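You operate a simulated robot arm through the tools that you are given. There is no shell and no other tool. Be economical: measure what you need, move in short steps, check, and stop when the job is done.

Carry out the task below with a simulated two-armed robot. There is one attempt and no reset: what you move stays moved.

JOB
Run the shower into the jug up to the 500 mark, then empty it in the eyewash bowl.
Fine: the jug stands on the trolley's shelf; the rod ends up; the jug goes back on the long shelf. Set down upright: clear jug.

Only the result counts: the job must be done as asked and must still hold three seconds after the hand-in. Knocking over, shifting, dropping, spilling or breaking anything else fails it.

ROBOT AND FRAMES
Two 7-joint arms with two-finger parallel grippers on one trunk, on a base that drives. Base frame: it is fixed to the floor where the robot stands at the start and does not move with it; the origin is under the middle of the robot, x ahead of it, y to its left, z up. Readings come in mm, degrees, newtons and seconds.
The left shoulder is at the start at [50, 161, 1173], the right one opposite. With the tool pointing down near the work surface each hand reaches from about 240 to 680 mm from the robot's upright axis, wherever it stands, measured 20 degrees to its own side. Places, roughly: shelf of the funnel trolley [-1600, -300, 800]; steel paddle [-1000, -300, 700]; yellow eyewash bowl [-1100, -100, 800]; yellow pull rod [-1000, -200, 1300]. Payload 3.43 kg a hand.
The tool frame of a hand sits at the grasp point between the pads (the TCP): z along the fingers, y along the line on which they close. The tips reach 30 mm beyond it. Largest opening 94 mm; finger width 28, thickness 10; the body of the gripper, 50 by 96 mm, starts 55 mm behind the TCP.
Orientation is that of the tool frame in the base frame, as a unit quaternion [w, x, y, z]. With the fingers straight down and closing along the base's y, the tool's x points along the base's -x, its y along +y and its z along -z.

CONTROLS
- The arms move only by the tool arm_command. It takes "left_series", "right_series" or both (then of equal length, played together; a hand with none holds still); each is a list that holds one entry, the list of rows, each a list of 7 numbers: the gripper command, from -1 (fully open) to 1 (shut), values between in proportion, then the shift along the tool's x, y, z in m, then the turn, a rotation vector about the tool's x, y, z in degrees. In form: [[[hand, x, y, z, wx, wy, wz], ...]]. A call has 1 to 8 rows; each row is the pose to reach, as a shift and turn from the pose commanded when the call began, along the tool's axes at that moment. A row lasts 0.2 s, in which the tool goes at most 50 mm and 8.6 degrees; a call with a longer step from one row to the next is refused whole, and so is a gripper value outside its range. A pose out of reach is approached as far as the arm can. The call stops where the force on the tool passes 40 N (or 10 N more than at its start, if that is more) or the arm is blocked; 0.2 s more then pass. The fingers move at their own pace (about 45 mm/s each) and stop on an object; they squeeze with about 44 N. The grip force told is the motor's: it shows also when the fingers shut on nothing. Time passes only in rows, and 0.2 s behind the last, so rows that repeat a pose let the fingers close. The reply holds the time, the measured pose of the TCP, the force on the tool along the base axes, the opening and the grip force, in the units named above and with some noise, with the torque about the TCP (base axes, N m) and any sound that the robot's microphone picked up.
- Cameras (640 x 400 px; columns grow to the right, rows downward): "scene" is now at [132.2, -2.5, 1329.6]; the picture's right is [-0.06, -1.00, 0.00], its down [-0.25, 0.02, -0.97] and it looks along [0.97, -0.06, -0.25] (base axes); focal length 214 px, centre (320, 200). "left" rides on the left gripper at [76, -14, -103] in its tool frame; the picture's right is [0.18, 0.98, 0.00], its down [-0.75, 0.14, -0.64] and it looks along [-0.63, 0.12, 0.77] (tool axes); focal length 243 px, centre (320, 200). "right" rides on the right gripper at [76, 14, -103] in its tool frame; the picture's right is [-0.18, 0.98, 0.00], its down [-0.75, -0.14, -0.64] and it looks along [-0.63, -0.12, 0.77] (tool axes); focal length 243 px, centre (320, 200). There is no depth. A picture from a camera that has moved, and an enlarged one, comes with that camera's place and axes in the base frame and with its lens.
- snapshot(camera): a new picture of that camera. No time passes.
- move_column(by): slides the trunk up (or, below 0, down) by that many mm; the arms and the scene camera ride with it, the base frame stays. It gives what a move gives, with no picture.
- base_move(legs): drives the robot by 1 to 6 legs, each [ahead, left, turn to the left] in mm, mm and degrees, along the robot's own axes; the way and the turn of a leg run together, so that a leg with both is an arc; at most 1500 mm and 180 degrees a leg. The arms and the cameras ride along, it lands a little off, and it stops where it bumps. It gives what a move gives.
- aim_head(pan, tilt): turns the head with the scene camera to pan (to the left, within 80 degrees either way) and tilt (down, from -29 to 69), counted from straight ahead of the robot. It gives what a move gives.
- inspect(camera, box): a new picture of the part [left, top, right, bottom] of that camera's present view, enlarged. No time passes.
- sign_off(): hands the job in; it is judged then, once.

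Work in short steps. Places have to be worked out from the pictures, the camera data and where the tool is seen: move nearer, look again, correct. Check each grasp and each placing, and mend what went wrong. You have 120 turns and 92 pictures in all, those below and enlarged ones among them. Open the grippers and draw the arms clear of the work before you hand the job in, unless the task says otherwise; then end with one line.

The tools are called after "Emit:" as name(argument=value, ...) on one line, values as JSON. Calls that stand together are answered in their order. arm_command: Moves the arms, as the interface text tells. Its arguments: {"type":"object","properties":{"left_series":{"type":"array"},"right_series":{"type":"array"}},"required":[]} The other tools are called the same way: move_column (by) slides the trunk up or down; base_move (legs) drives the base; aim_head (pan, tilt) turns the head that bears the scene camera; snapshot (camera) takes a picture; inspect (camera, box) takes an enlarged picture of a part of a camera's view; sign_off () hands the job in.

At the start:

```text
clock: 0.0
left_eef_pos: [320.2, 130.8, 1305.8]
left_orientation: [0.001, 0.0, 1.0, 0.0]
left_contact_force: [-0.5, -0.3, -0.9]
left_moment: [0.04, -0.01, 0.02]
left_finger_gap: 93.7
left_finger_force: 0.0
right_eef_pos: [395.9, -196.0, 1244.7]
right_orientation: [0.0, 0.0, 1.0, 0.0]
right_contact_force: [0.3, -0.9, 0.0]
right_moment: [-0.02, 0.0, 0.0]
right_finger_gap: 93.7
right_finger_force: 0.0
trunk travel left (down, up): [-200.0, 67.0]
robot x, y, heading: [-4.2, 0.0, 0.1]
head pan, tilt: [-3.6, 14.4]
```

scene: 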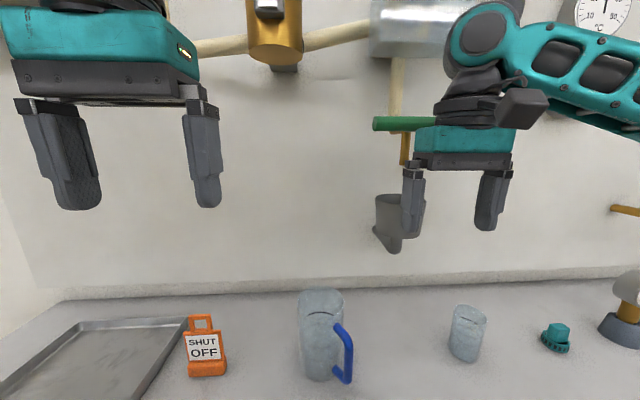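
right: 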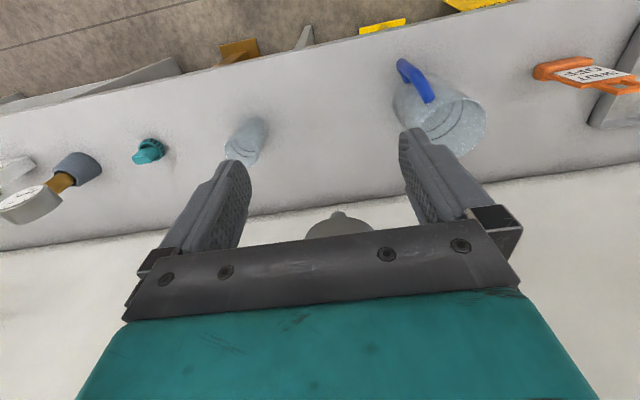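
left: 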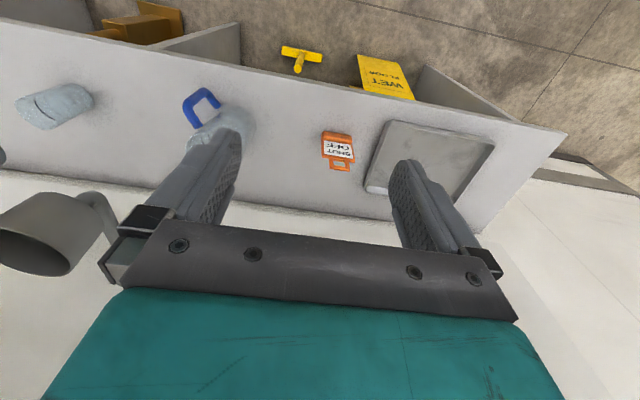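

I'll look around first: the shelf ahead from a better head angle.

Emit:
aim_head(pan=0, tilt=40)

Emit:
snapshot(camera="scene")

Emit:
aim_head(pan=0, tilt=-15)

Emit:
snapshot(camera="scene")

```text
clock: 0.9
left_eef_pos: [321.1, 131.0, 1305.8]
left_orientation: [0.0, 0.0, 1.0, 0.0]
left_contact_force: [-0.5, -0.3, 0.4]
left_moment: [0.02, -0.03, -0.03]
left_finger_gap: 94.0
left_finger_force: 0.1
right_eef_pos: [396.1, -197.0, 1245.3]
right_orientation: [0.0, 0.0, 1.0, 0.002]
right_contact_force: [-0.3, 0.2, 0.0]
right_moment: [0.02, 0.01, 0.03]
right_finger_gap: 93.9
right_finger_force: 0.0
trunk travel left (down, up): [-200.0, 67.0]
robot x, y, heading: [-2.1, 1.8, 0.1]
head pan, tilt: [0.0, 40.0]
```

```text
88 pictures are left
camera scene: at [124.0, 3.4, 1289.2], right [0.0, -1.0, 0.0], down [-0.64, 0.0, -0.77], along [0.77, 0.0, -0.64], focal length 214 px, centre (320, 200)
```

scene: 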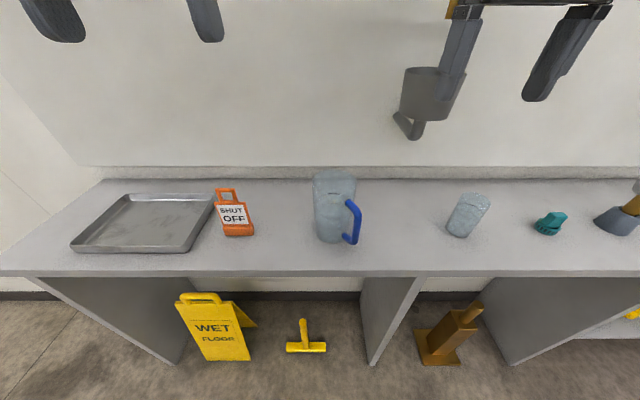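

```text
clock: 2.1
left_eef_pos: [320.9, 131.0, 1305.1]
left_orientation: [0.001, 0.001, 1.0, 0.0]
left_contact_force: [0.8, -0.3, 0.6]
left_moment: [0.02, 0.0, 0.0]
left_finger_gap: 94.2
left_finger_force: 0.1
right_eef_pos: [395.1, -196.2, 1245.1]
right_orientation: [0.001, 0.0, 1.0, 0.001]
right_contact_force: [-0.1, -0.7, 0.3]
right_moment: [0.02, -0.01, 0.0]
right_finger_gap: 94.0
right_finger_force: 0.0
trunk travel left (down, up): [-200.0, 67.0]
robot x, y, heading: [-0.4, -2.0, 0.0]
head pan, tilt: [0.0, -15.0]
```

```text
87 pictures are left
camera scene: at [119.5, 3.4, 1375.2], right [0.0, -1.0, 0.0], down [0.26, 0.0, -0.97], along [0.97, 0.0, 0.26], focal length 214 px, centre (320, 200)
```

scene: 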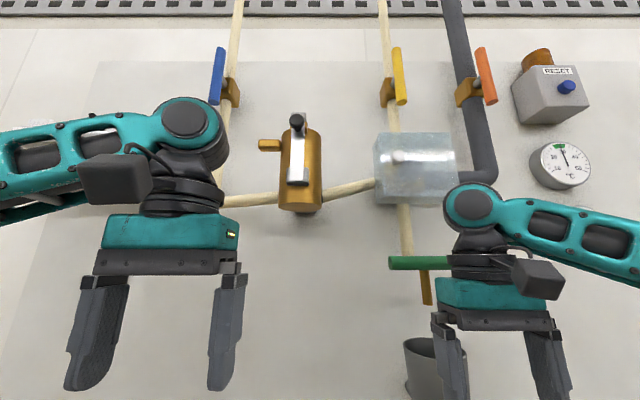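

Zoom the fixtures and the jugs on the long shelf.

Emit:
inspect(camera="scene", box=[200, 20, 600, 270])

Emit:
aim_head(pan=-5, tilt=40)

Emit:
inspect(camera="scene", box=[240, 140, 560, 340])

Emit:
aim_head(pan=-60, tilt=30)

Emit:
snapshot(camera="scene")

```text
1.60 times, centred on (400, 145) of scene
camera zoom: at [119.5, 3.4, 1375.2], right [0.0, -1.0, 0.0], down [0.26, 0.0, -0.97], along [0.97, 0.0, 0.26], focal length 343 px, centre (192, 288)
```

zoom: 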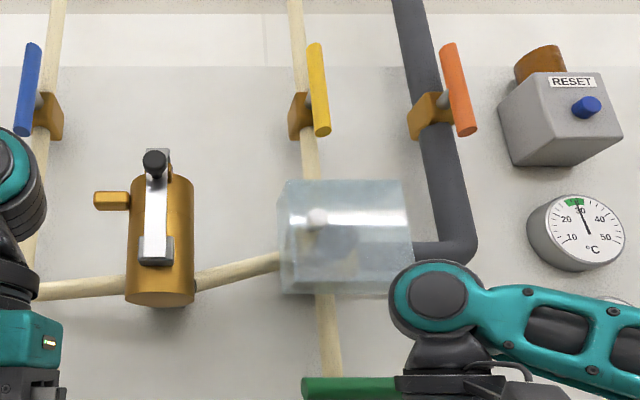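

```text
clock: 3.4
left_eef_pos: [321.3, 130.8, 1306.7]
left_orientation: [0.001, 0.0, 1.0, 0.001]
left_contact_force: [-0.1, 0.3, 0.2]
left_moment: [0.04, 0.03, 0.04]
left_finger_gap: 94.1
left_finger_force: 0.0
right_eef_pos: [395.1, -195.8, 1245.2]
right_orientation: [0.001, 0.0, 1.0, 0.001]
right_contact_force: [-0.3, -0.5, 0.3]
right_moment: [0.02, 0.01, 0.01]
right_finger_gap: 94.1
right_finger_force: 0.1
trunk travel left (down, up): [-200.0, 67.0]
robot x, y, heading: [2.6, 0.7, 0.1]
head pan, tilt: [-5.0, 40.0]
```

```text
2.00 times, centred on (400, 240) of scene
camera zoom: at [123.7, -4.0, 1289.2], right [-0.09, -1.0, 0.0], down [-0.64, 0.06, -0.77], along [0.76, -0.07, -0.64], focal length 429 px, centre (160, 120)
```

zoom: 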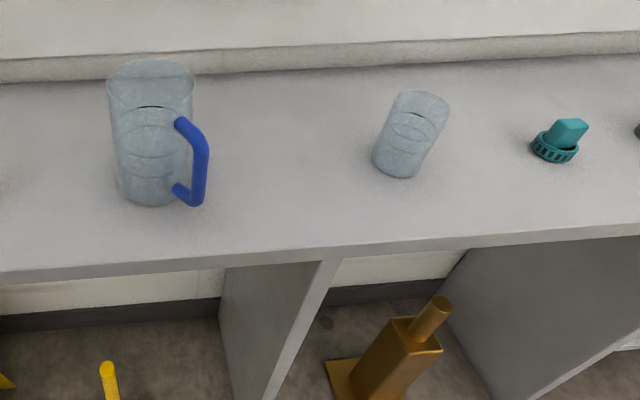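

```text
clock: 4.6
left_eef_pos: [320.6, 130.3, 1306.1]
left_orientation: [0.0, 0.001, 1.0, 0.0]
left_contact_force: [-0.4, 0.2, -0.1]
left_moment: [-0.02, -0.01, 0.01]
left_finger_gap: 94.0
left_finger_force: 0.0
right_eef_pos: [395.7, -195.0, 1244.9]
right_orientation: [0.0, 0.0, 1.0, 0.001]
right_contact_force: [0.8, -0.5, 0.1]
right_moment: [-0.03, -0.03, -0.02]
right_finger_gap: 94.1
right_finger_force: 0.1
trunk travel left (down, up): [-200.0, 67.0]
robot x, y, heading: [-0.7, -3.2, 0.0]
head pan, tilt: [-60.0, 30.0]
```

```text
84 pictures are left
camera scene: at [84.3, -74.9, 1304.5], right [-0.87, -0.5, 0.0], down [-0.25, 0.43, -0.87], along [0.43, -0.75, -0.5], focal length 214 px, centre (320, 200)
```

scene: 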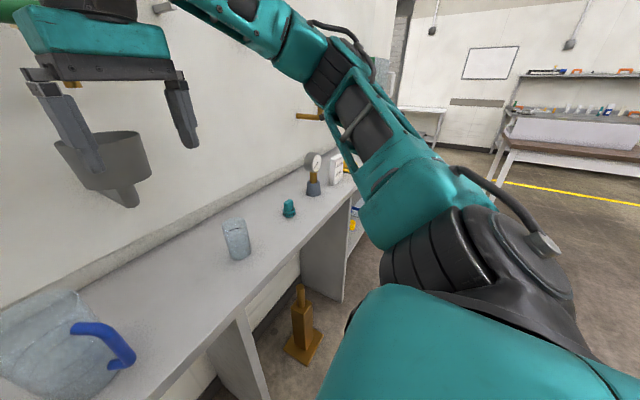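

The jug has marks and a blue handle on the right. Now I look behind: turn left 90° then look.

Emit:
base_move(legs=[[0, 0, 90]])

Emit:
aim_head(pan=60, tilt=15)

Emit:
snapshot(camera="scene")

```text
clock: 8.8
left_eef_pos: [-126.8, 321.7, 1305.2]
left_orientation: [0.0, -0.702, 0.712, 0.0]
left_contact_force: [-0.6, -0.8, 0.7]
left_moment: [0.0, 0.0, -0.01]
left_finger_gap: 94.1
left_finger_force: 0.1
right_eef_pos: [201.1, 392.9, 1245.6]
right_orientation: [0.0, -0.702, 0.712, 0.0]
right_contact_force: [-0.2, 0.0, -0.4]
right_moment: [0.01, -0.02, -0.01]
right_finger_gap: 94.3
right_finger_force: 0.1
trunk travel left (down, up): [-200.0, 67.0]
robot x, y, heading: [0.3, 2.0, 89.3]
head pan, tilt: [-60.0, 30.0]
```

```text
clock: 10.8
left_eef_pos: [-126.2, 322.6, 1305.6]
left_orientation: [0.0, -0.702, 0.712, 0.001]
left_contact_force: [-0.7, 0.4, 0.2]
left_moment: [0.0, 0.01, 0.03]
left_finger_gap: 94.1
left_finger_force: 0.0
right_eef_pos: [200.9, 392.6, 1245.6]
right_orientation: [-0.001, -0.702, 0.712, 0.002]
right_contact_force: [-0.7, 0.2, 0.9]
right_moment: [0.01, 0.01, -0.01]
right_finger_gap: 94.0
right_finger_force: 0.1
trunk travel left (down, up): [-200.0, 67.0]
robot x, y, heading: [-0.3, 0.4, 89.2]
head pan, tilt: [60.0, 15.0]
```

```text
83 pictures are left
camera scene: at [-80.8, 91.2, 1328.7], right [0.51, 0.86, 0.0], down [0.22, -0.13, -0.97], along [-0.83, 0.49, -0.26], focal length 214 px, centre (320, 200)
```

scene: 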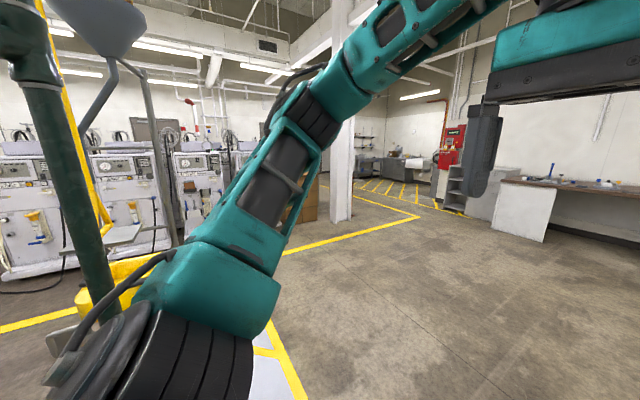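

The back side is clear to turn to; I turn the rest and look.

Emit:
base_move(legs=[[0, 0, 90]])

Emit:
aim_head(pan=0, tilt=10)

Emit:
snapshot(camera="scene")

Emit:
aim_head(pan=0, tilt=45)

Emit:
snapshot(camera="scene")

```text
clock: 15.0
left_eef_pos: [-323.5, -125.2, 1305.3]
left_orientation: [0.0, 1.0, -0.01, 0.0]
left_contact_force: [0.3, 0.1, -1.3]
left_moment: [0.01, -0.02, -0.03]
left_finger_gap: 94.2
left_finger_force: 0.2
right_eef_pos: [-391.2, 204.5, 1245.1]
right_orientation: [0.001, 1.0, -0.011, 0.0]
right_contact_force: [0.6, 0.4, -0.4]
right_moment: [0.01, -0.01, 0.0]
right_finger_gap: 93.9
right_finger_force: 0.0
trunk travel left (down, up): [-200.0, 67.0]
robot x, y, heading: [-1.1, -0.2, 178.9]
head pan, tilt: [60.0, 15.0]
```

```text
clock: 16.3
left_eef_pos: [-323.6, -123.5, 1305.5]
left_orientation: [0.0, 1.0, -0.01, 0.001]
left_contact_force: [-1.4, 0.0, 0.6]
left_moment: [-0.02, -0.01, 0.01]
left_finger_gap: 94.1
left_finger_force: 0.1
right_eef_pos: [-391.9, 204.5, 1244.7]
right_orientation: [0.001, 1.0, -0.01, 0.0]
right_contact_force: [0.8, 0.1, 0.3]
right_moment: [0.03, 0.01, -0.01]
right_finger_gap: 94.0
right_finger_force: 0.1
trunk travel left (down, up): [-200.0, 67.0]
robot x, y, heading: [0.2, -0.8, 178.9]
head pan, tilt: [0.0, 10.0]
```

```text
82 pictures are left
camera scene: at [-134.0, 6.1, 1336.8], right [0.02, 1.0, 0.0], down [0.17, 0.0, -0.98], along [-0.98, 0.02, -0.17], focal length 214 px, centre (320, 200)
```

scene: 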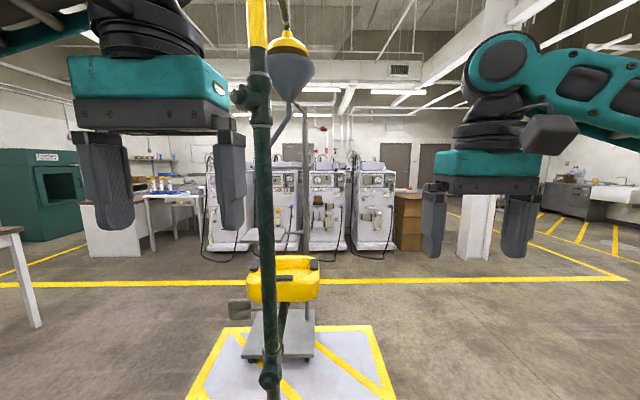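

```text
clock: 17.3
left_eef_pos: [-324.4, -125.2, 1306.2]
left_orientation: [0.001, 1.0, -0.011, 0.001]
left_contact_force: [0.3, -0.1, -0.4]
left_moment: [0.03, 0.01, 0.03]
left_finger_gap: 94.2
left_finger_force: 0.0
right_eef_pos: [-391.6, 204.5, 1246.0]
right_orientation: [0.001, 1.0, -0.01, 0.0]
right_contact_force: [0.3, 0.6, -1.2]
right_moment: [-0.01, -0.04, 0.01]
right_finger_gap: 94.0
right_finger_force: 0.0
trunk travel left (down, up): [-200.0, 67.0]
robot x, y, heading: [0.8, -1.9, 178.8]
head pan, tilt: [0.0, 45.0]
```

```text
81 pictures are left
camera scene: at [-122.3, 5.9, 1281.9], right [0.02, 1.0, 0.0], down [0.71, -0.01, -0.71], along [-0.71, 0.01, -0.71], focal length 214 px, centre (320, 200)
```

scene: 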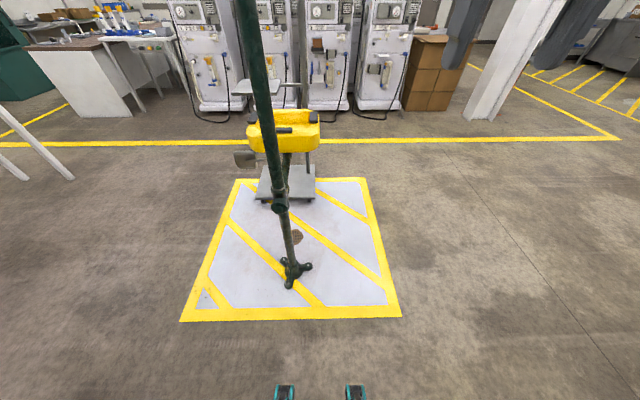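

The shower/eyewash post, with the funnel trolley behind. Look up and zoom.

Emit:
aim_head(pan=0, tilt=-25)

Emit:
snapshot(camera="scene")

Emit:
aim_head(pan=8, tilt=15)

Emit:
inspect(camera="scene", box=[220, 60, 420, 360])

```text
clock: 18.8
left_eef_pos: [-323.4, -124.7, 1306.5]
left_orientation: [0.0, 1.0, -0.01, 0.001]
left_contact_force: [-0.2, 0.5, -0.1]
left_moment: [0.03, 0.01, -0.01]
left_finger_gap: 94.1
left_finger_force: 0.1
right_eef_pos: [-392.2, 204.9, 1244.8]
right_orientation: [0.0, 1.0, -0.01, 0.0]
right_contact_force: [0.5, 0.6, -0.7]
right_moment: [-0.03, 0.05, -0.03]
right_finger_gap: 94.0
right_finger_force: 0.0
trunk travel left (down, up): [-200.0, 67.0]
robot x, y, heading: [4.2, -2.1, 178.4]
head pan, tilt: [0.0, -25.0]
```

```text
80 pictures are left
camera scene: at [-112.1, 5.7, 1388.5], right [0.02, 1.0, 0.0], down [-0.42, 0.01, -0.91], along [-0.91, 0.02, 0.42], focal length 214 px, centre (320, 200)
```

scene: 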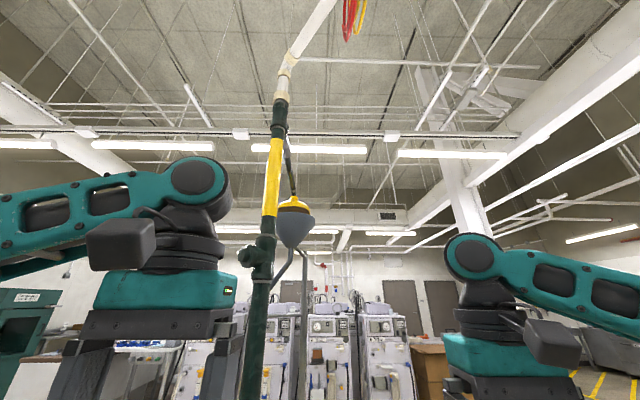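

```text
clock: 19.8
left_eef_pos: [-324.4, -124.5, 1306.0]
left_orientation: [0.0, 1.0, -0.011, -0.001]
left_contact_force: [0.1, -0.1, 0.3]
left_moment: [0.02, 0.03, 0.01]
left_finger_gap: 94.1
left_finger_force: 0.0
right_eef_pos: [-390.7, 204.2, 1244.8]
right_orientation: [0.001, 1.0, -0.01, 0.0]
right_contact_force: [0.4, 0.2, 0.3]
right_moment: [-0.05, -0.01, 0.02]
right_finger_gap: 93.8
right_finger_force: 0.1
trunk travel left (down, up): [-200.0, 67.0]
robot x, y, heading: [-2.9, 0.5, 178.7]
head pan, tilt: [8.0, 15.0]
```

```text
1.33 times, centred on (320, 210) of scene
camera zoom: at [-133.7, -6.8, 1328.7], right [-0.12, 0.99, 0.0], down [0.26, 0.03, -0.97], along [-0.96, -0.11, -0.26], focal length 286 px, centre (320, 187)
```

zoom: 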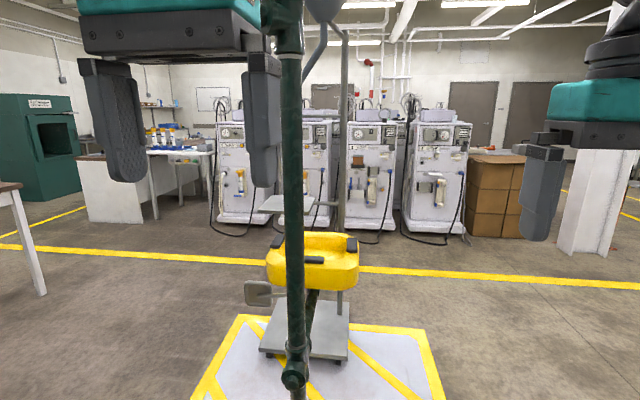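

I drive round to the +y side to view the station and trolley from there.

Emit:
base_move(legs=[[0, -900, 0], [1250, 0, 0], [0, 0, 90]])

Emit:
aim_head(pan=0, tilt=20)

Emit:
snapshot(camera="scene")

Emit:
aim_head(pan=0, tilt=-20)

Emit:
snapshot(camera="scene")

```text
clock: 34.3
left_eef_pos: [-1106.9, 603.2, 1306.3]
left_orientation: [0.0, 0.719, 0.695, 0.0]
left_contact_force: [-0.6, 0.0, -0.3]
left_moment: [-0.01, 0.0, 0.02]
left_finger_gap: 94.0
left_finger_force: 0.1
right_eef_pos: [-1435.3, 537.3, 1244.7]
right_orientation: [0.001, 0.719, 0.695, 0.0]
right_contact_force: [-0.5, -0.6, -0.1]
right_moment: [0.03, 0.02, -0.01]
right_finger_gap: 94.1
right_finger_force: 0.1
trunk travel left (down, up): [-200.0, 67.0]
robot x, y, heading: [-1227.8, 925.7, -91.7]
head pan, tilt: [8.0, 15.0]
```

```text
clock: 35.0
left_eef_pos: [-1107.2, 603.4, 1306.5]
left_orientation: [0.0, 0.718, 0.696, 0.0]
left_contact_force: [0.0, 0.5, -0.8]
left_moment: [0.02, 0.01, 0.02]
left_finger_gap: 94.1
left_finger_force: 0.1
right_eef_pos: [-1435.4, 538.8, 1245.7]
right_orientation: [0.001, 0.719, 0.695, 0.001]
right_contact_force: [-0.7, -0.8, 0.0]
right_moment: [-0.03, -0.01, 0.0]
right_finger_gap: 94.1
right_finger_force: 0.0
trunk travel left (down, up): [-200.0, 67.0]
robot x, y, heading: [-1229.7, 926.8, -92.0]
head pan, tilt: [0.0, 20.0]
```

```text
78 pictures are left
camera scene: at [-1232.6, 798.7, 1320.6], right [-1.0, 0.03, 0.0], down [0.01, 0.34, -0.94], along [-0.03, -0.94, -0.34], focal length 214 px, centre (320, 200)
```

scene: 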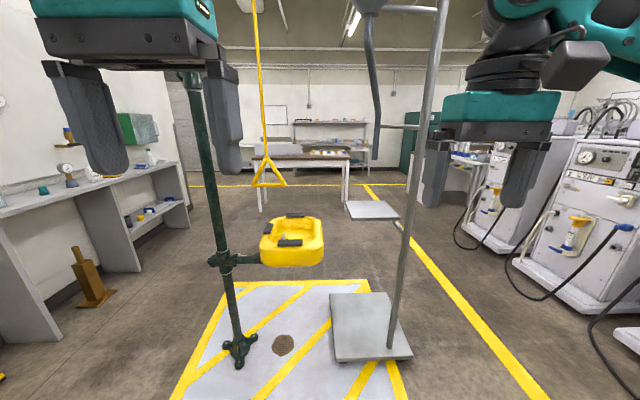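

```text
clock: 36.0
left_eef_pos: [-1107.4, 603.5, 1306.0]
left_orientation: [0.0, 0.719, 0.695, 0.0]
left_contact_force: [-0.3, 0.1, 0.1]
left_moment: [-0.03, -0.01, -0.01]
left_finger_gap: 94.1
left_finger_force: 0.0
right_eef_pos: [-1436.8, 539.8, 1245.1]
right_orientation: [0.001, 0.718, 0.696, 0.0]
right_contact_force: [-0.5, 0.2, 0.0]
right_moment: [-0.01, -0.02, 0.0]
right_finger_gap: 94.1
right_finger_force: 0.1
trunk travel left (down, up): [-200.0, 67.0]
robot x, y, heading: [-1230.5, 928.4, -91.7]
head pan, tilt: [0.0, -20.0]
```

```text
77 pictures are left
camera scene: at [-1232.1, 815.7, 1382.0], right [-1.0, 0.03, 0.0], down [-0.01, -0.34, -0.94], along [-0.03, -0.94, 0.34], focal length 214 px, centre (320, 200)
```

scene: 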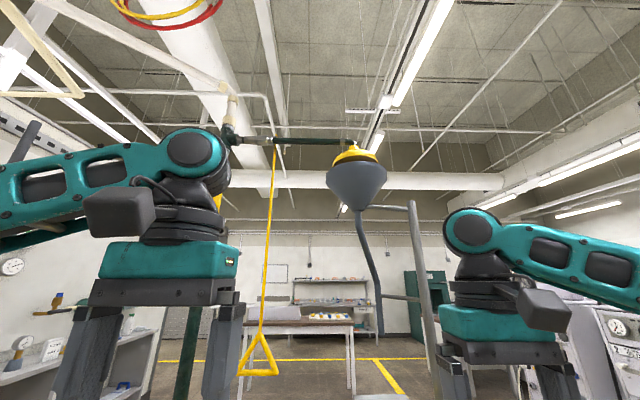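

The layout is clear: the funnel tube ends above the trolley's small shelf and the rod's triangle hangs near (-1018,-200,1090). The jug (about 82 mm across, at about (461,-33)) gets fetched first, so I drive back to stand diagonally before it on the handle side.

Emit:
base_move(legs=[[0, 1200, 0], [1200, 0, 0], [0, 0, 138]])

Emit:
aim_head(pan=-10, tilt=35)

Emit:
snapshot(camera="scene")

Emit:
snapshot(camera="right")

```text
clock: 53.5
left_eef_pos: [84.1, 24.8, 1307.5]
left_orientation: [-0.001, -0.397, 0.918, 0.001]
left_contact_force: [0.0, 0.1, -0.8]
left_moment: [-0.02, 0.01, 0.03]
left_finger_gap: 94.0
left_finger_force: 0.0
right_eef_pos: [373.0, -145.0, 1245.8]
right_orientation: [0.0, -0.398, 0.917, 0.0]
right_contact_force: [-0.2, 0.5, -0.7]
right_moment: [-0.02, 0.02, 0.01]
right_finger_gap: 93.8
right_finger_force: 0.0
trunk travel left (down, up): [-200.0, 67.0]
robot x, y, heading: [-40.7, -295.7, 46.7]
head pan, tilt: [0.0, -20.0]
```

```text
clock: 54.8
left_eef_pos: [83.7, 24.9, 1306.1]
left_orientation: [0.0, -0.397, 0.918, 0.0]
left_contact_force: [0.5, -0.6, -0.4]
left_moment: [0.01, -0.01, 0.01]
left_finger_gap: 94.2
left_finger_force: 0.0
right_eef_pos: [374.0, -145.3, 1245.8]
right_orientation: [0.0, -0.397, 0.918, 0.001]
right_contact_force: [-0.8, 0.1, 0.1]
right_moment: [0.01, -0.03, 0.03]
right_finger_gap: 94.2
right_finger_force: 0.1
trunk travel left (down, up): [-200.0, 67.0]
robot x, y, heading: [-40.4, -300.2, 46.9]
head pan, tilt: [-10.0, 35.0]
```

```text
76 pictures are left
camera scene: at [56.2, -213.8, 1296.7], right [0.6, -0.8, 0.0], down [-0.46, -0.34, -0.82], along [0.66, 0.49, -0.57], focal length 214 px, centre (320, 200)
```

scene: 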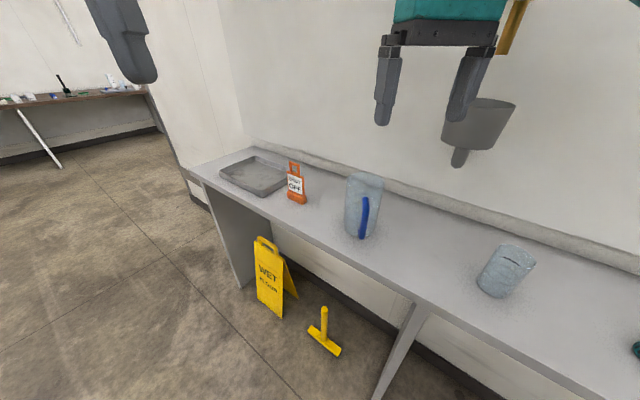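

```text
75 pictures are left
camera right: at [310.4, -191.2, 1347.1], right [-0.59, 0.81, 0.0], down [0.62, 0.45, 0.64], along [0.52, 0.38, -0.77], focal length 243 px, centre (320, 200)
```

right: 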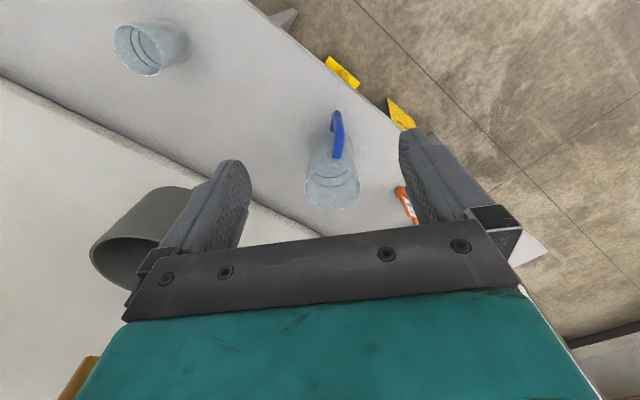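

Jug rim ≈ (505,-20,1018), about 95 mm across — too wide for the gripper, so it's the handle that must be gripped. Zoom on it.

Emit:
inspect(camera="scene", box=[310, 150, 430, 250])

Emit:
inspect(camera="right", box=[270, 90, 400, 220])

Emit:
inspect(camera="left", box=[0, 0, 640, 400])

```text
4.00 times, centred on (370, 200) of scene
camera zoom: at [56.2, -213.8, 1296.7], right [0.6, -0.8, 0.0], down [-0.46, -0.34, -0.82], along [0.66, 0.49, -0.57], focal length 858 px, centre (120, 200)
```

zoom: 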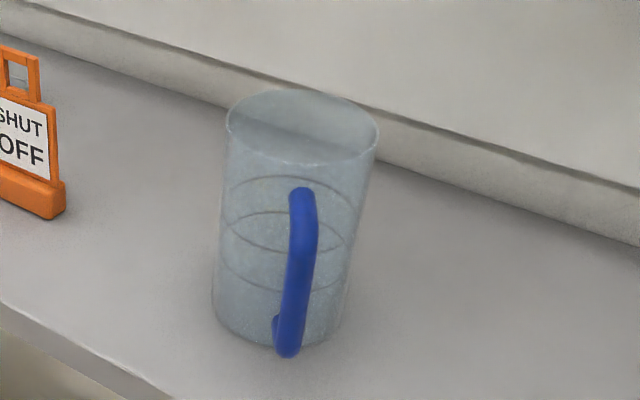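

```text
3.08 times, centred on (335, 155) of right
camera zoom: at [310.4, -191.2, 1347.1], right [-0.59, 0.81, 0.0], down [0.62, 0.45, 0.64], along [0.52, 0.38, -0.77], focal length 746 px, centre (274, 338)
```

zoom: 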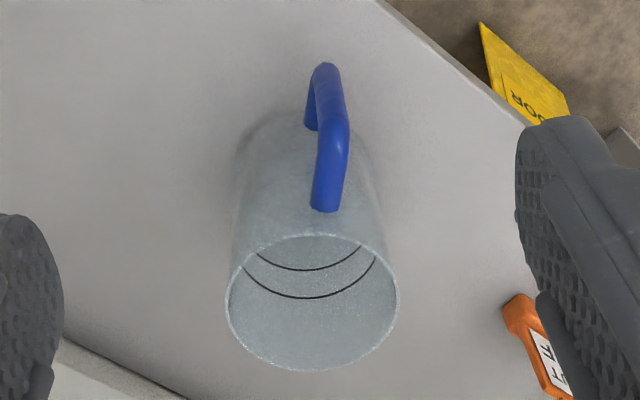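

```text
1.00 times, centred on (320, 200) of left (not enlarged: the box is as wide or as high as the picture)
camera zoom: at [42.3, -41.1, 1407.9], right [-0.84, 0.54, 0.0], down [0.41, 0.65, 0.64], along [0.35, 0.54, -0.77], focal length 243 px, centre (320, 200)
```

zoom: 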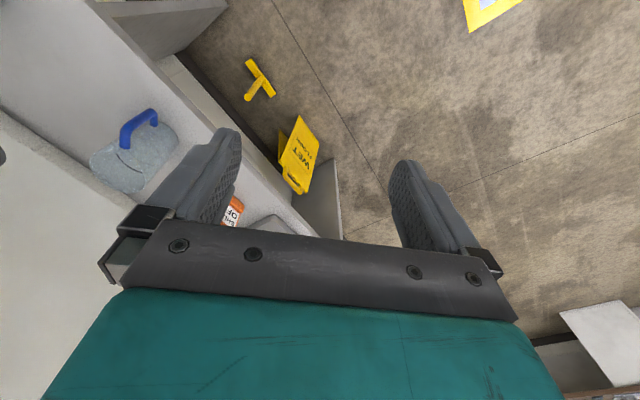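

Handle bar ≈ (422,-69), z 905–1010, jug axis near (505,-20). I bring the right hand to a staging pose 120 mm short of the bar, pitched 30° below horizontal, aimed along the handle's azimuth (~31°).

Emit:
arm_command(right_series=[[[-1, 0.0015, 0.0057, 0.0276, 1.05, -7.45, 1.81], [-1, 0.003, 0.0113, 0.0552, 2.1, -14.9, 3.62], [-1, 0.0044, 0.017, 0.0828, 3.15, -22.35, 5.43], [-1, 0.0059, 0.0226, 0.1105, 4.2, -29.8, 7.25], [-1, 0.0073, 0.0283, 0.138, 5.25, -37.25, 9.06], [-1, 0.0088, 0.034, 0.1657, 6.3, -44.7, 10.87], [-1, 0.0102, 0.0396, 0.1934, 7.35, -52.15, 12.7], [-1, 0.0117, 0.0453, 0.221, 8.4, -59.6, 14.5]]])

Emit:
snapshot(camera="right")

Emit:
inspect(camera="scene", box=[260, 130, 500, 280])

```text
clock: 56.6
left_eef_pos: [83.4, 24.5, 1306.4]
left_orientation: [0.0, -0.397, 0.918, 0.0]
left_contact_force: [1.1, 0.3, 0.2]
left_moment: [-0.03, 0.01, -0.01]
left_finger_gap: 94.1
left_finger_force: 0.1
right_eef_pos: [331.9, -118.0, 1023.5]
right_orientation: [0.482, -0.229, 0.835, 0.133]
right_contact_force: [-0.7, -0.8, -0.6]
right_moment: [0.03, -0.01, 0.01]
right_finger_gap: 94.0
right_finger_force: 0.0
right hand out of reach, approached as far as the arm can: row 7, 8
trunk travel left (down, up): [-200.0, 67.0]
robot x, y, heading: [-41.9, -296.6, 46.6]
head pan, tilt: [-10.0, 35.0]
```

```text
71 pictures are left
camera right: at [215.2, -170.6, 1008.5], right [-0.42, 0.89, 0.16], down [-0.08, -0.21, 0.97], along [0.9, 0.4, 0.16], focal length 243 px, centre (320, 200)
```

right: 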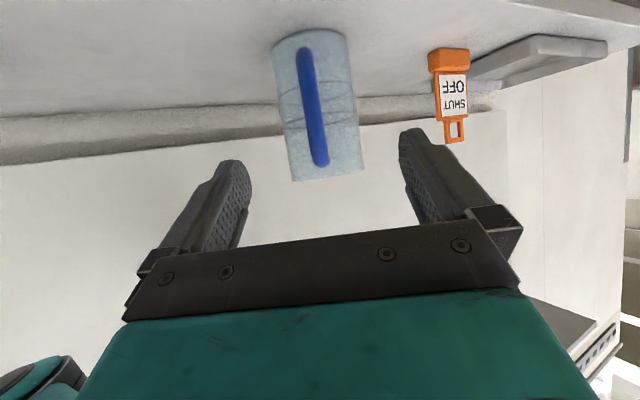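

```text
2.67 times, centred on (380, 205) of scene
camera zoom: at [55.7, -213.5, 1296.7], right [0.6, -0.8, 0.0], down [-0.46, -0.34, -0.82], along [0.66, 0.49, -0.57], focal length 572 px, centre (160, 187)
```

zoom: 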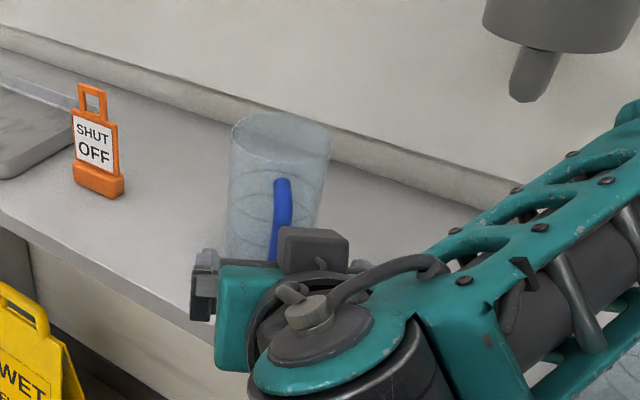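

Refined: bar at (422,-71), z 917–1008; tool axes as planned. Advance 117 mm along tool z, -5 mm in y, then close.

Emit:
arm_command(right_series=[[[-1, 0, -0.002, 0.03, 0, 0, 0], [-1, 0, -0.004, 0.06, 0, 0, 0], [-1, 0, -0.005, 0.09, 0, 0, 0], [-1, 0, -0.005, 0.113, 0, 0, 0], [-1, 0, -0.005, 0.113, 0, 0, 0]]])

Emit:
snapshot(camera="right")

Emit:
inspect(camera="scene", box=[260, 130, 500, 280])

```text
clock: 57.8
left_eef_pos: [84.1, 24.9, 1305.5]
left_orientation: [0.0, -0.397, 0.918, 0.0]
left_contact_force: [0.1, 0.6, 0.8]
left_moment: [-0.04, -0.03, 0.01]
left_finger_gap: 93.9
left_finger_force: 0.1
right_eef_pos: [417.9, -72.8, 967.0]
right_orientation: [0.482, -0.23, 0.835, 0.133]
right_contact_force: [0.2, 0.5, 0.4]
right_moment: [0.0, -0.03, 0.03]
right_finger_gap: 94.0
right_finger_force: 0.0
trunk travel left (down, up): [-200.0, 67.0]
robot x, y, heading: [-38.8, -304.0, 46.7]
head pan, tilt: [-10.0, 35.0]
```

```text
69 pictures are left
camera right: at [302.7, -125.0, 951.6], right [-0.42, 0.89, 0.16], down [-0.08, -0.21, 0.97], along [0.9, 0.4, 0.16], focal length 243 px, centre (320, 200)
```

right: 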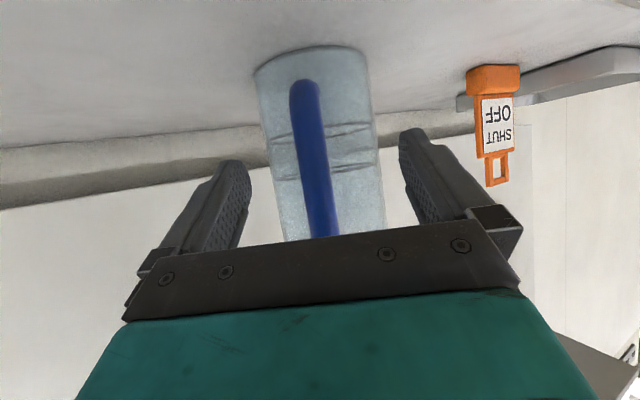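

```text
2.67 times, centred on (380, 205) of scene
camera zoom: at [56.1, -213.9, 1296.7], right [0.6, -0.8, 0.0], down [-0.46, -0.34, -0.82], along [0.66, 0.49, -0.57], focal length 572 px, centre (160, 187)
```

zoom: 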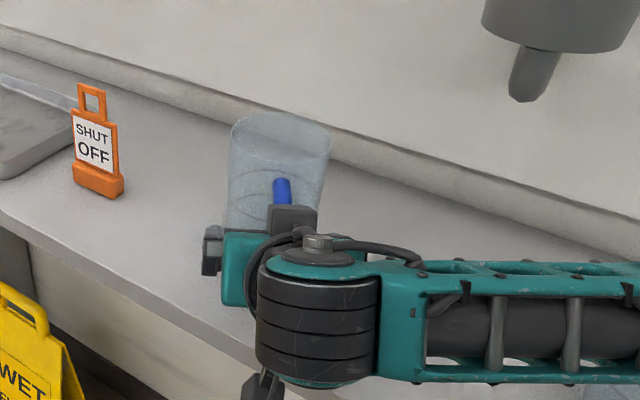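

The bar sits at the TCP projection (320,187) and is as wide as expected at that depth. Close.

Emit:
arm_command(right_series=[[[1, 0, 0, 0, 0, 0, 0], [1, 0, 0, 0, 0, 0, 0], [1, 0, 0, 0, 0, 0, 0], [1, 0, 0, 0, 0, 0, 0], [1, 0, 0, 0, 0, 0, 0], [1, 0, 0, 0, 0, 0, 0]]])

Emit:
snapshot(camera="right")

```text
clock: 59.2
left_eef_pos: [82.8, 24.8, 1305.0]
left_orientation: [0.001, -0.398, 0.918, 0.0]
left_contact_force: [-0.6, 0.8, -0.5]
left_moment: [0.03, 0.04, -0.01]
left_finger_gap: 94.1
left_finger_force: 0.1
right_eef_pos: [419.3, -71.5, 967.0]
right_orientation: [0.482, -0.23, 0.835, 0.134]
right_contact_force: [-1.5, 0.3, -0.2]
right_moment: [0.01, -0.04, -0.01]
right_finger_gap: 18.8
right_finger_force: 44.0
trunk travel left (down, up): [-200.0, 67.0]
robot x, y, heading: [-41.3, -299.7, 46.9]
head pan, tilt: [-10.0, 35.0]
```

```text
67 pictures are left
camera right: at [302.4, -125.0, 951.9], right [-0.42, 0.89, 0.16], down [-0.08, -0.21, 0.97], along [0.9, 0.4, 0.16], focal length 243 px, centre (320, 200)
```

right: 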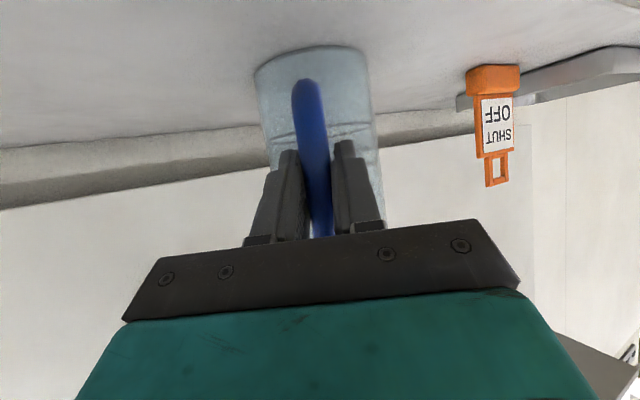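

Gripped (18.8 mm). Lift 80 mm straight up (tool x −0.069, z −0.040).

Emit:
arm_command(right_series=[[[1, -0.009, 0, -0.005, 0, 0, 0], [1, -0.026, 0, -0.015, 0, 0, 0], [1, -0.048, 0, -0.028, 0, 0, 0], [1, -0.069, 0, -0.04, 0, 0, 0], [1, -0.069, 0, -0.04, 0, 0, 0]]])

Emit:
inspect(camera="scene", box=[280, 120, 440, 220])

```text
clock: 60.4
left_eef_pos: [83.0, 24.4, 1305.6]
left_orientation: [0.0, -0.397, 0.918, 0.0]
left_contact_force: [-1.1, -0.1, 0.5]
left_moment: [-0.02, -0.03, -0.01]
left_finger_gap: 93.9
left_finger_force: 0.1
right_eef_pos: [418.7, -71.7, 1047.2]
right_orientation: [0.481, -0.23, 0.835, 0.133]
right_contact_force: [0.1, 0.7, -0.2]
right_moment: [-0.04, 0.06, -0.01]
right_finger_gap: 19.0
right_finger_force: 44.1
trunk travel left (down, up): [-200.0, 67.0]
robot x, y, heading: [-37.7, -300.3, 46.8]
head pan, tilt: [-10.0, 35.0]
```

```text
4.00 times, centred on (360, 170) of scene
camera zoom: at [56.3, -213.9, 1296.7], right [0.6, -0.8, 0.0], down [-0.46, -0.34, -0.82], along [0.66, 0.49, -0.57], focal length 858 px, centre (160, 320)
```

zoom: 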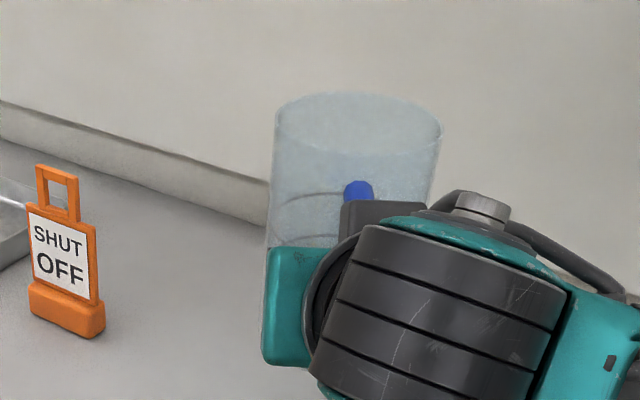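

Lifted level. Retract toward the robot, clear of the shelf, and look at the marks close.

Emit:
arm_command(right_series=[[[1, 0.004, 0, -0.027, 0, 0, 0], [1, 0.009, 0.001, -0.06, 0, 0, 0], [1, 0.014, 0.001, -0.095, 0, 0, 0], [1, 0.019, 0.002, -0.13, 0, 0, 0], [1, 0.023, 0.002, -0.16, 0, 0, 0]]])

Emit:
aim_head(pan=-15, tilt=25)

Emit:
snapshot(camera="scene")

```text
clock: 61.6
left_eef_pos: [83.1, 26.1, 1306.1]
left_orientation: [0.0, -0.397, 0.918, 0.0]
left_contact_force: [0.2, 0.2, 0.5]
left_moment: [-0.04, -0.05, 0.03]
left_finger_gap: 93.9
left_finger_force: 0.1
right_eef_pos: [284.0, -113.1, 1113.2]
right_orientation: [0.482, -0.23, 0.835, 0.134]
right_contact_force: [-1.0, 0.0, -0.8]
right_moment: [-0.06, 0.08, 0.02]
right_finger_gap: 19.0
right_finger_force: 43.7
right hand out of reach, approached as far as the arm can: row 3, 4, 5
trunk travel left (down, up): [-200.0, 67.0]
robot x, y, heading: [-41.6, -294.3, 46.8]
head pan, tilt: [-10.0, 35.0]
```

```text
clock: 62.3
left_eef_pos: [82.5, 24.0, 1305.8]
left_orientation: [0.0, -0.397, 0.918, 0.001]
left_contact_force: [0.3, 0.3, 0.7]
left_moment: [0.0, -0.03, 0.0]
left_finger_gap: 94.0
left_finger_force: 0.0
right_eef_pos: [284.8, -112.0, 1113.9]
right_orientation: [0.481, -0.229, 0.835, 0.133]
right_contact_force: [1.1, 0.1, -1.1]
right_moment: [-0.06, 0.08, -0.03]
right_finger_gap: 18.9
right_finger_force: 43.5
trunk travel left (down, up): [-200.0, 67.0]
robot x, y, heading: [-40.7, -297.3, 46.7]
head pan, tilt: [-15.0, 25.0]
```

```text
65 pictures are left
camera scene: at [64.0, -218.0, 1312.4], right [0.53, -0.85, 0.0], down [-0.36, -0.22, -0.91], along [0.77, 0.48, -0.42], focal length 214 px, centre (320, 200)
```

scene: 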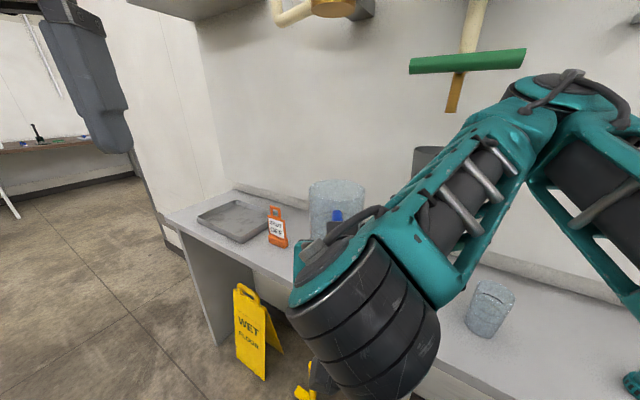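

Jug is held well. I drive: away from the wall, to +y, turn to face −y, and slide to in front of the trolley at a distance.

Emit:
base_move(legs=[[-103, 109, 0], [546, 514, 0], [0, 0, -136.5], [0, -1210, 0]])

Emit:
aim_head(pan=0, tilt=20)

Emit:
snapshot(camera="scene")

Emit:
snapshot(camera="right")

```text
clock: 78.7
left_eef_pos: [-1269.3, 139.9, 1305.8]
left_orientation: [0.0, 0.713, 0.701, 0.0]
left_contact_force: [0.0, 0.1, 0.7]
left_moment: [0.01, -0.02, 0.01]
left_finger_gap: 94.0
left_finger_force: 0.0
right_eef_pos: [-1511.9, 105.7, 1114.1]
right_orientation: [0.298, 0.696, 0.516, -0.401]
right_contact_force: [-0.5, 0.1, -2.5]
right_moment: [0.05, -0.03, 0.01]
right_finger_gap: 19.0
right_finger_force: 43.8
trunk travel left (down, up): [-200.0, 67.0]
robot x, y, heading: [-1398.0, 465.0, -91.1]
head pan, tilt: [-15.0, 25.0]
```

```text
clock: 79.5
left_eef_pos: [-1270.0, 140.6, 1306.2]
left_orientation: [0.001, 0.712, 0.702, 0.0]
left_contact_force: [0.7, 0.5, 0.0]
left_moment: [0.0, 0.0, -0.02]
left_finger_gap: 93.8
left_finger_force: 0.1
right_eef_pos: [-1510.5, 105.5, 1113.7]
right_orientation: [0.298, 0.696, 0.516, -0.401]
right_contact_force: [0.0, 0.5, -1.6]
right_moment: [0.05, 0.01, -0.01]
right_finger_gap: 19.1
right_finger_force: 44.2
trunk travel left (down, up): [-200.0, 67.0]
robot x, y, heading: [-1397.1, 462.9, -90.8]
head pan, tilt: [0.0, 20.0]
```

```text
64 pictures are left
camera scene: at [-1398.7, 333.2, 1320.5], right [-1.0, 0.02, 0.0], down [0.01, 0.34, -0.94], along [-0.01, -0.94, -0.34], focal length 214 px, centre (320, 200)
```

scene: 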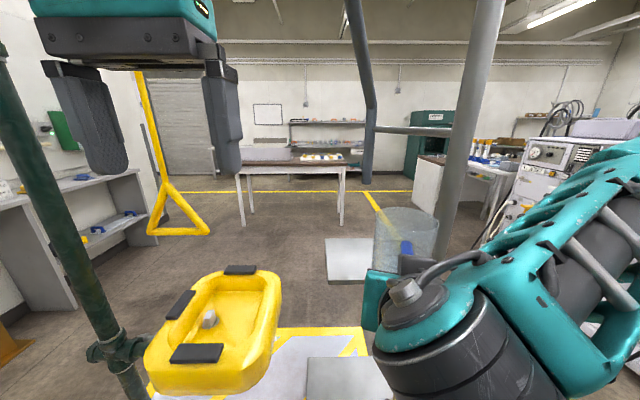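

```text
63 pictures are left
camera right: at [-1460.5, 222.6, 1099.1], right [0.91, -0.37, 0.16], down [-0.08, 0.21, 0.97], along [-0.4, -0.9, 0.16], focal length 243 px, centre (320, 200)
```

right: 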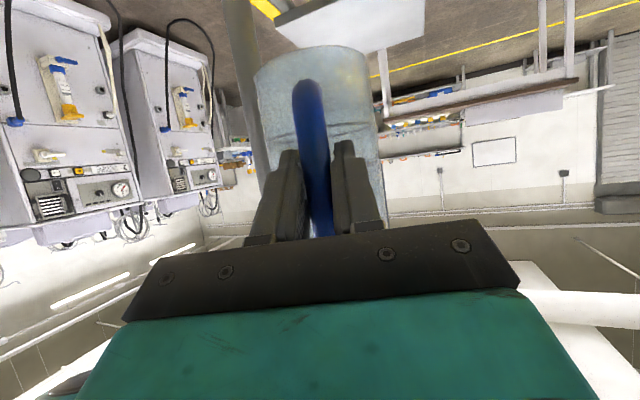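

The trolley post stands at about (-1640,-25), on the side where my right elbow would go; the back (−y) side is free. I measured shelf centre ≈ (-1560,-352), z≈838, tube end ≈ (-1550,-310,1145), rod triangle bar ≈ (-1014,-202,1032). I drive around the trolley to its −y side.

Emit:
base_move(legs=[[0, -1050, 0], [1480, 0, 0], [0, 0, -90], [0, 0, -90], [0, -800, 0]])

Emit:
aim_head(pan=0, tilt=20)

Emit:
snapshot(camera="scene")

Emit:
snapshot(camera="right")

```text
clock: 103.5
left_eef_pos: [-1798.4, -701.6, 1307.0]
left_orientation: [0.0, -0.704, 0.71, 0.0]
left_contact_force: [-0.1, 1.0, 0.3]
left_moment: [0.03, 0.05, 0.01]
left_finger_gap: 94.1
left_finger_force: 0.0
right_eef_pos: [-1557.0, -665.6, 1114.3]
right_orientation: [0.4, -0.518, 0.695, 0.299]
right_contact_force: [-0.2, 0.1, -0.7]
right_moment: [-0.07, 0.04, 0.01]
right_finger_gap: 19.0
right_finger_force: 44.6
trunk travel left (down, up): [-200.0, 67.0]
robot x, y, heading: [-1668.8, -1025.3, 89.5]
head pan, tilt: [0.0, 20.0]
```

```text
clock: 104.1
left_eef_pos: [-1799.0, -702.3, 1306.9]
left_orientation: [-0.001, -0.704, 0.71, 0.0]
left_contact_force: [-0.3, 0.0, 0.4]
left_moment: [-0.01, -0.02, 0.0]
left_finger_gap: 94.3
left_finger_force: 0.0
right_eef_pos: [-1555.5, -666.5, 1113.9]
right_orientation: [0.399, -0.518, 0.695, 0.299]
right_contact_force: [0.4, 0.7, -1.4]
right_moment: [-0.1, 0.03, 0.01]
right_finger_gap: 19.2
right_finger_force: 43.7
trunk travel left (down, up): [-200.0, 67.0]
robot x, y, heading: [-1672.1, -1028.1, 89.5]
head pan, tilt: [0.0, 20.0]
```

```text
62 pictures are left
camera scene: at [-1669.5, -887.8, 1320.5], right [1.0, -0.01, 0.0], down [0.0, -0.34, -0.94], along [0.01, 0.94, -0.34], focal length 214 px, centre (320, 200)
```

scene: 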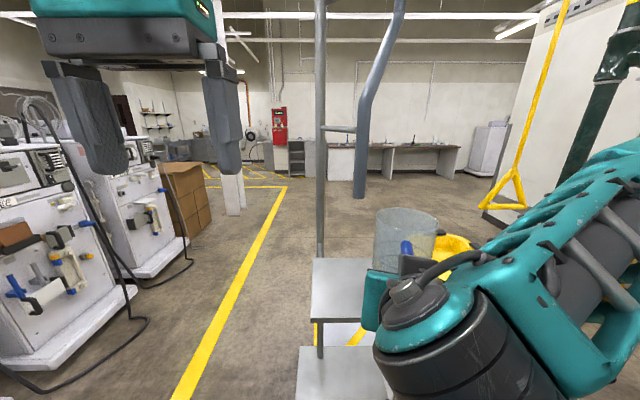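

```text
61 pictures are left
camera right: at [-1606.4, -783.8, 1099.1], right [-0.92, 0.37, 0.16], down [0.09, -0.21, 0.97], along [0.39, 0.91, 0.16], focal length 243 px, centre (320, 200)
```

right: 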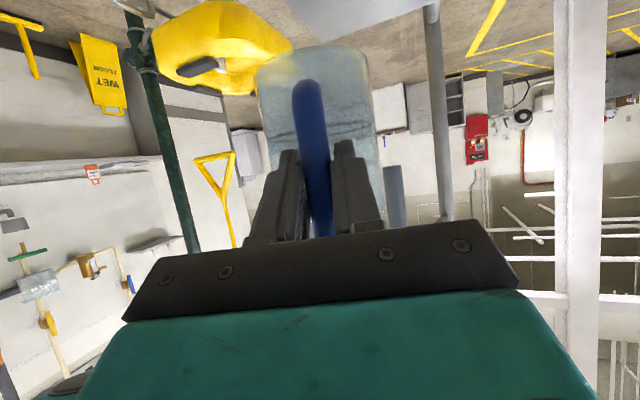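

Refined from three views: tube end (-1557,-347,1133), shelf x −1690…−1432, y −465…−200. Lower the jug 140 mm here (still short of the shelf), then drive 110 mm ahead.

Emit:
arm_command(right_series=[[[1, 0.02, 0, 0.012, 0, 0, 0], [1, 0.05, 0, 0.029, 0, 0, 0], [1, 0.085, 0, 0.049, 0, 0, 0], [1, 0.121, 0, 0.07, 0, 0, 0], [1, 0.121, 0, 0.07, 0, 0, 0]]])

Emit:
base_move(legs=[[110, 0, 0]])

Emit:
snapshot(camera="scene")

Emit:
snapshot(camera="right")

```text
clock: 105.3
left_eef_pos: [-1798.6, -701.6, 1305.7]
left_orientation: [0.0, -0.704, 0.711, 0.0]
left_contact_force: [0.9, 1.0, -0.1]
left_moment: [-0.01, -0.01, 0.01]
left_finger_gap: 93.7
left_finger_force: 0.1
right_eef_pos: [-1557.0, -665.2, 974.7]
right_orientation: [0.399, -0.518, 0.695, 0.299]
right_contact_force: [-0.7, 0.2, -1.6]
right_moment: [-0.03, 0.01, 0.02]
right_finger_gap: 19.0
right_finger_force: 44.1
trunk travel left (down, up): [-200.0, 67.0]
robot x, y, heading: [-1668.7, -1024.2, 90.0]
head pan, tilt: [0.0, 20.0]
```

```text
clock: 106.5
left_eef_pos: [-1796.5, -592.0, 1305.3]
left_orientation: [0.0, -0.704, 0.711, 0.0]
left_contact_force: [-0.5, -0.8, 0.1]
left_moment: [-0.02, 0.01, 0.0]
left_finger_gap: 94.1
left_finger_force: 0.0
right_eef_pos: [-1554.7, -555.8, 974.8]
right_orientation: [0.4, -0.518, 0.695, 0.298]
right_contact_force: [-0.6, 0.8, -1.6]
right_moment: [-0.07, 0.01, -0.03]
right_finger_gap: 19.3
right_finger_force: 44.2
trunk travel left (down, up): [-200.0, 67.0]
robot x, y, heading: [-1671.5, -916.0, 89.3]
head pan, tilt: [0.0, 20.0]
```

```text
60 pictures are left
camera scene: at [-1668.5, -777.2, 1320.4], right [1.0, -0.01, 0.0], down [0.0, -0.34, -0.94], along [0.01, 0.94, -0.34], focal length 214 px, centre (320, 200)
```

scene: 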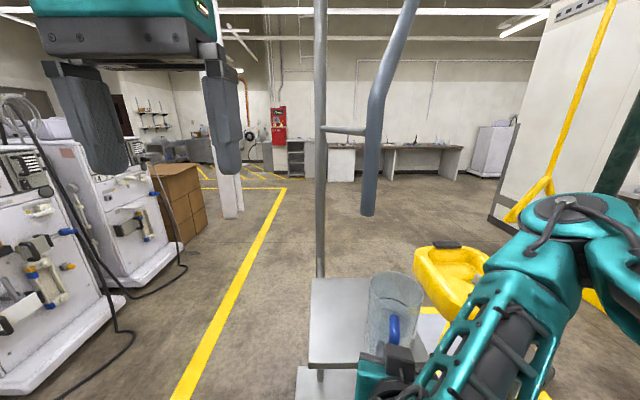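

```text
59 pictures are left
camera right: at [-1605.0, -672.1, 960.1], right [-0.92, 0.37, 0.16], down [0.09, -0.21, 0.97], along [0.39, 0.91, 0.16], focal length 243 px, centre (320, 200)
```

right: 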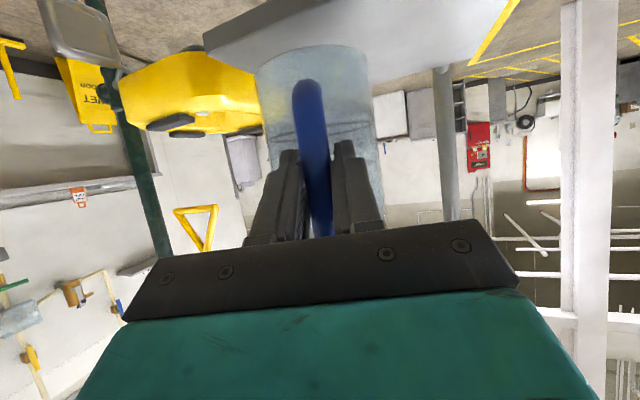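

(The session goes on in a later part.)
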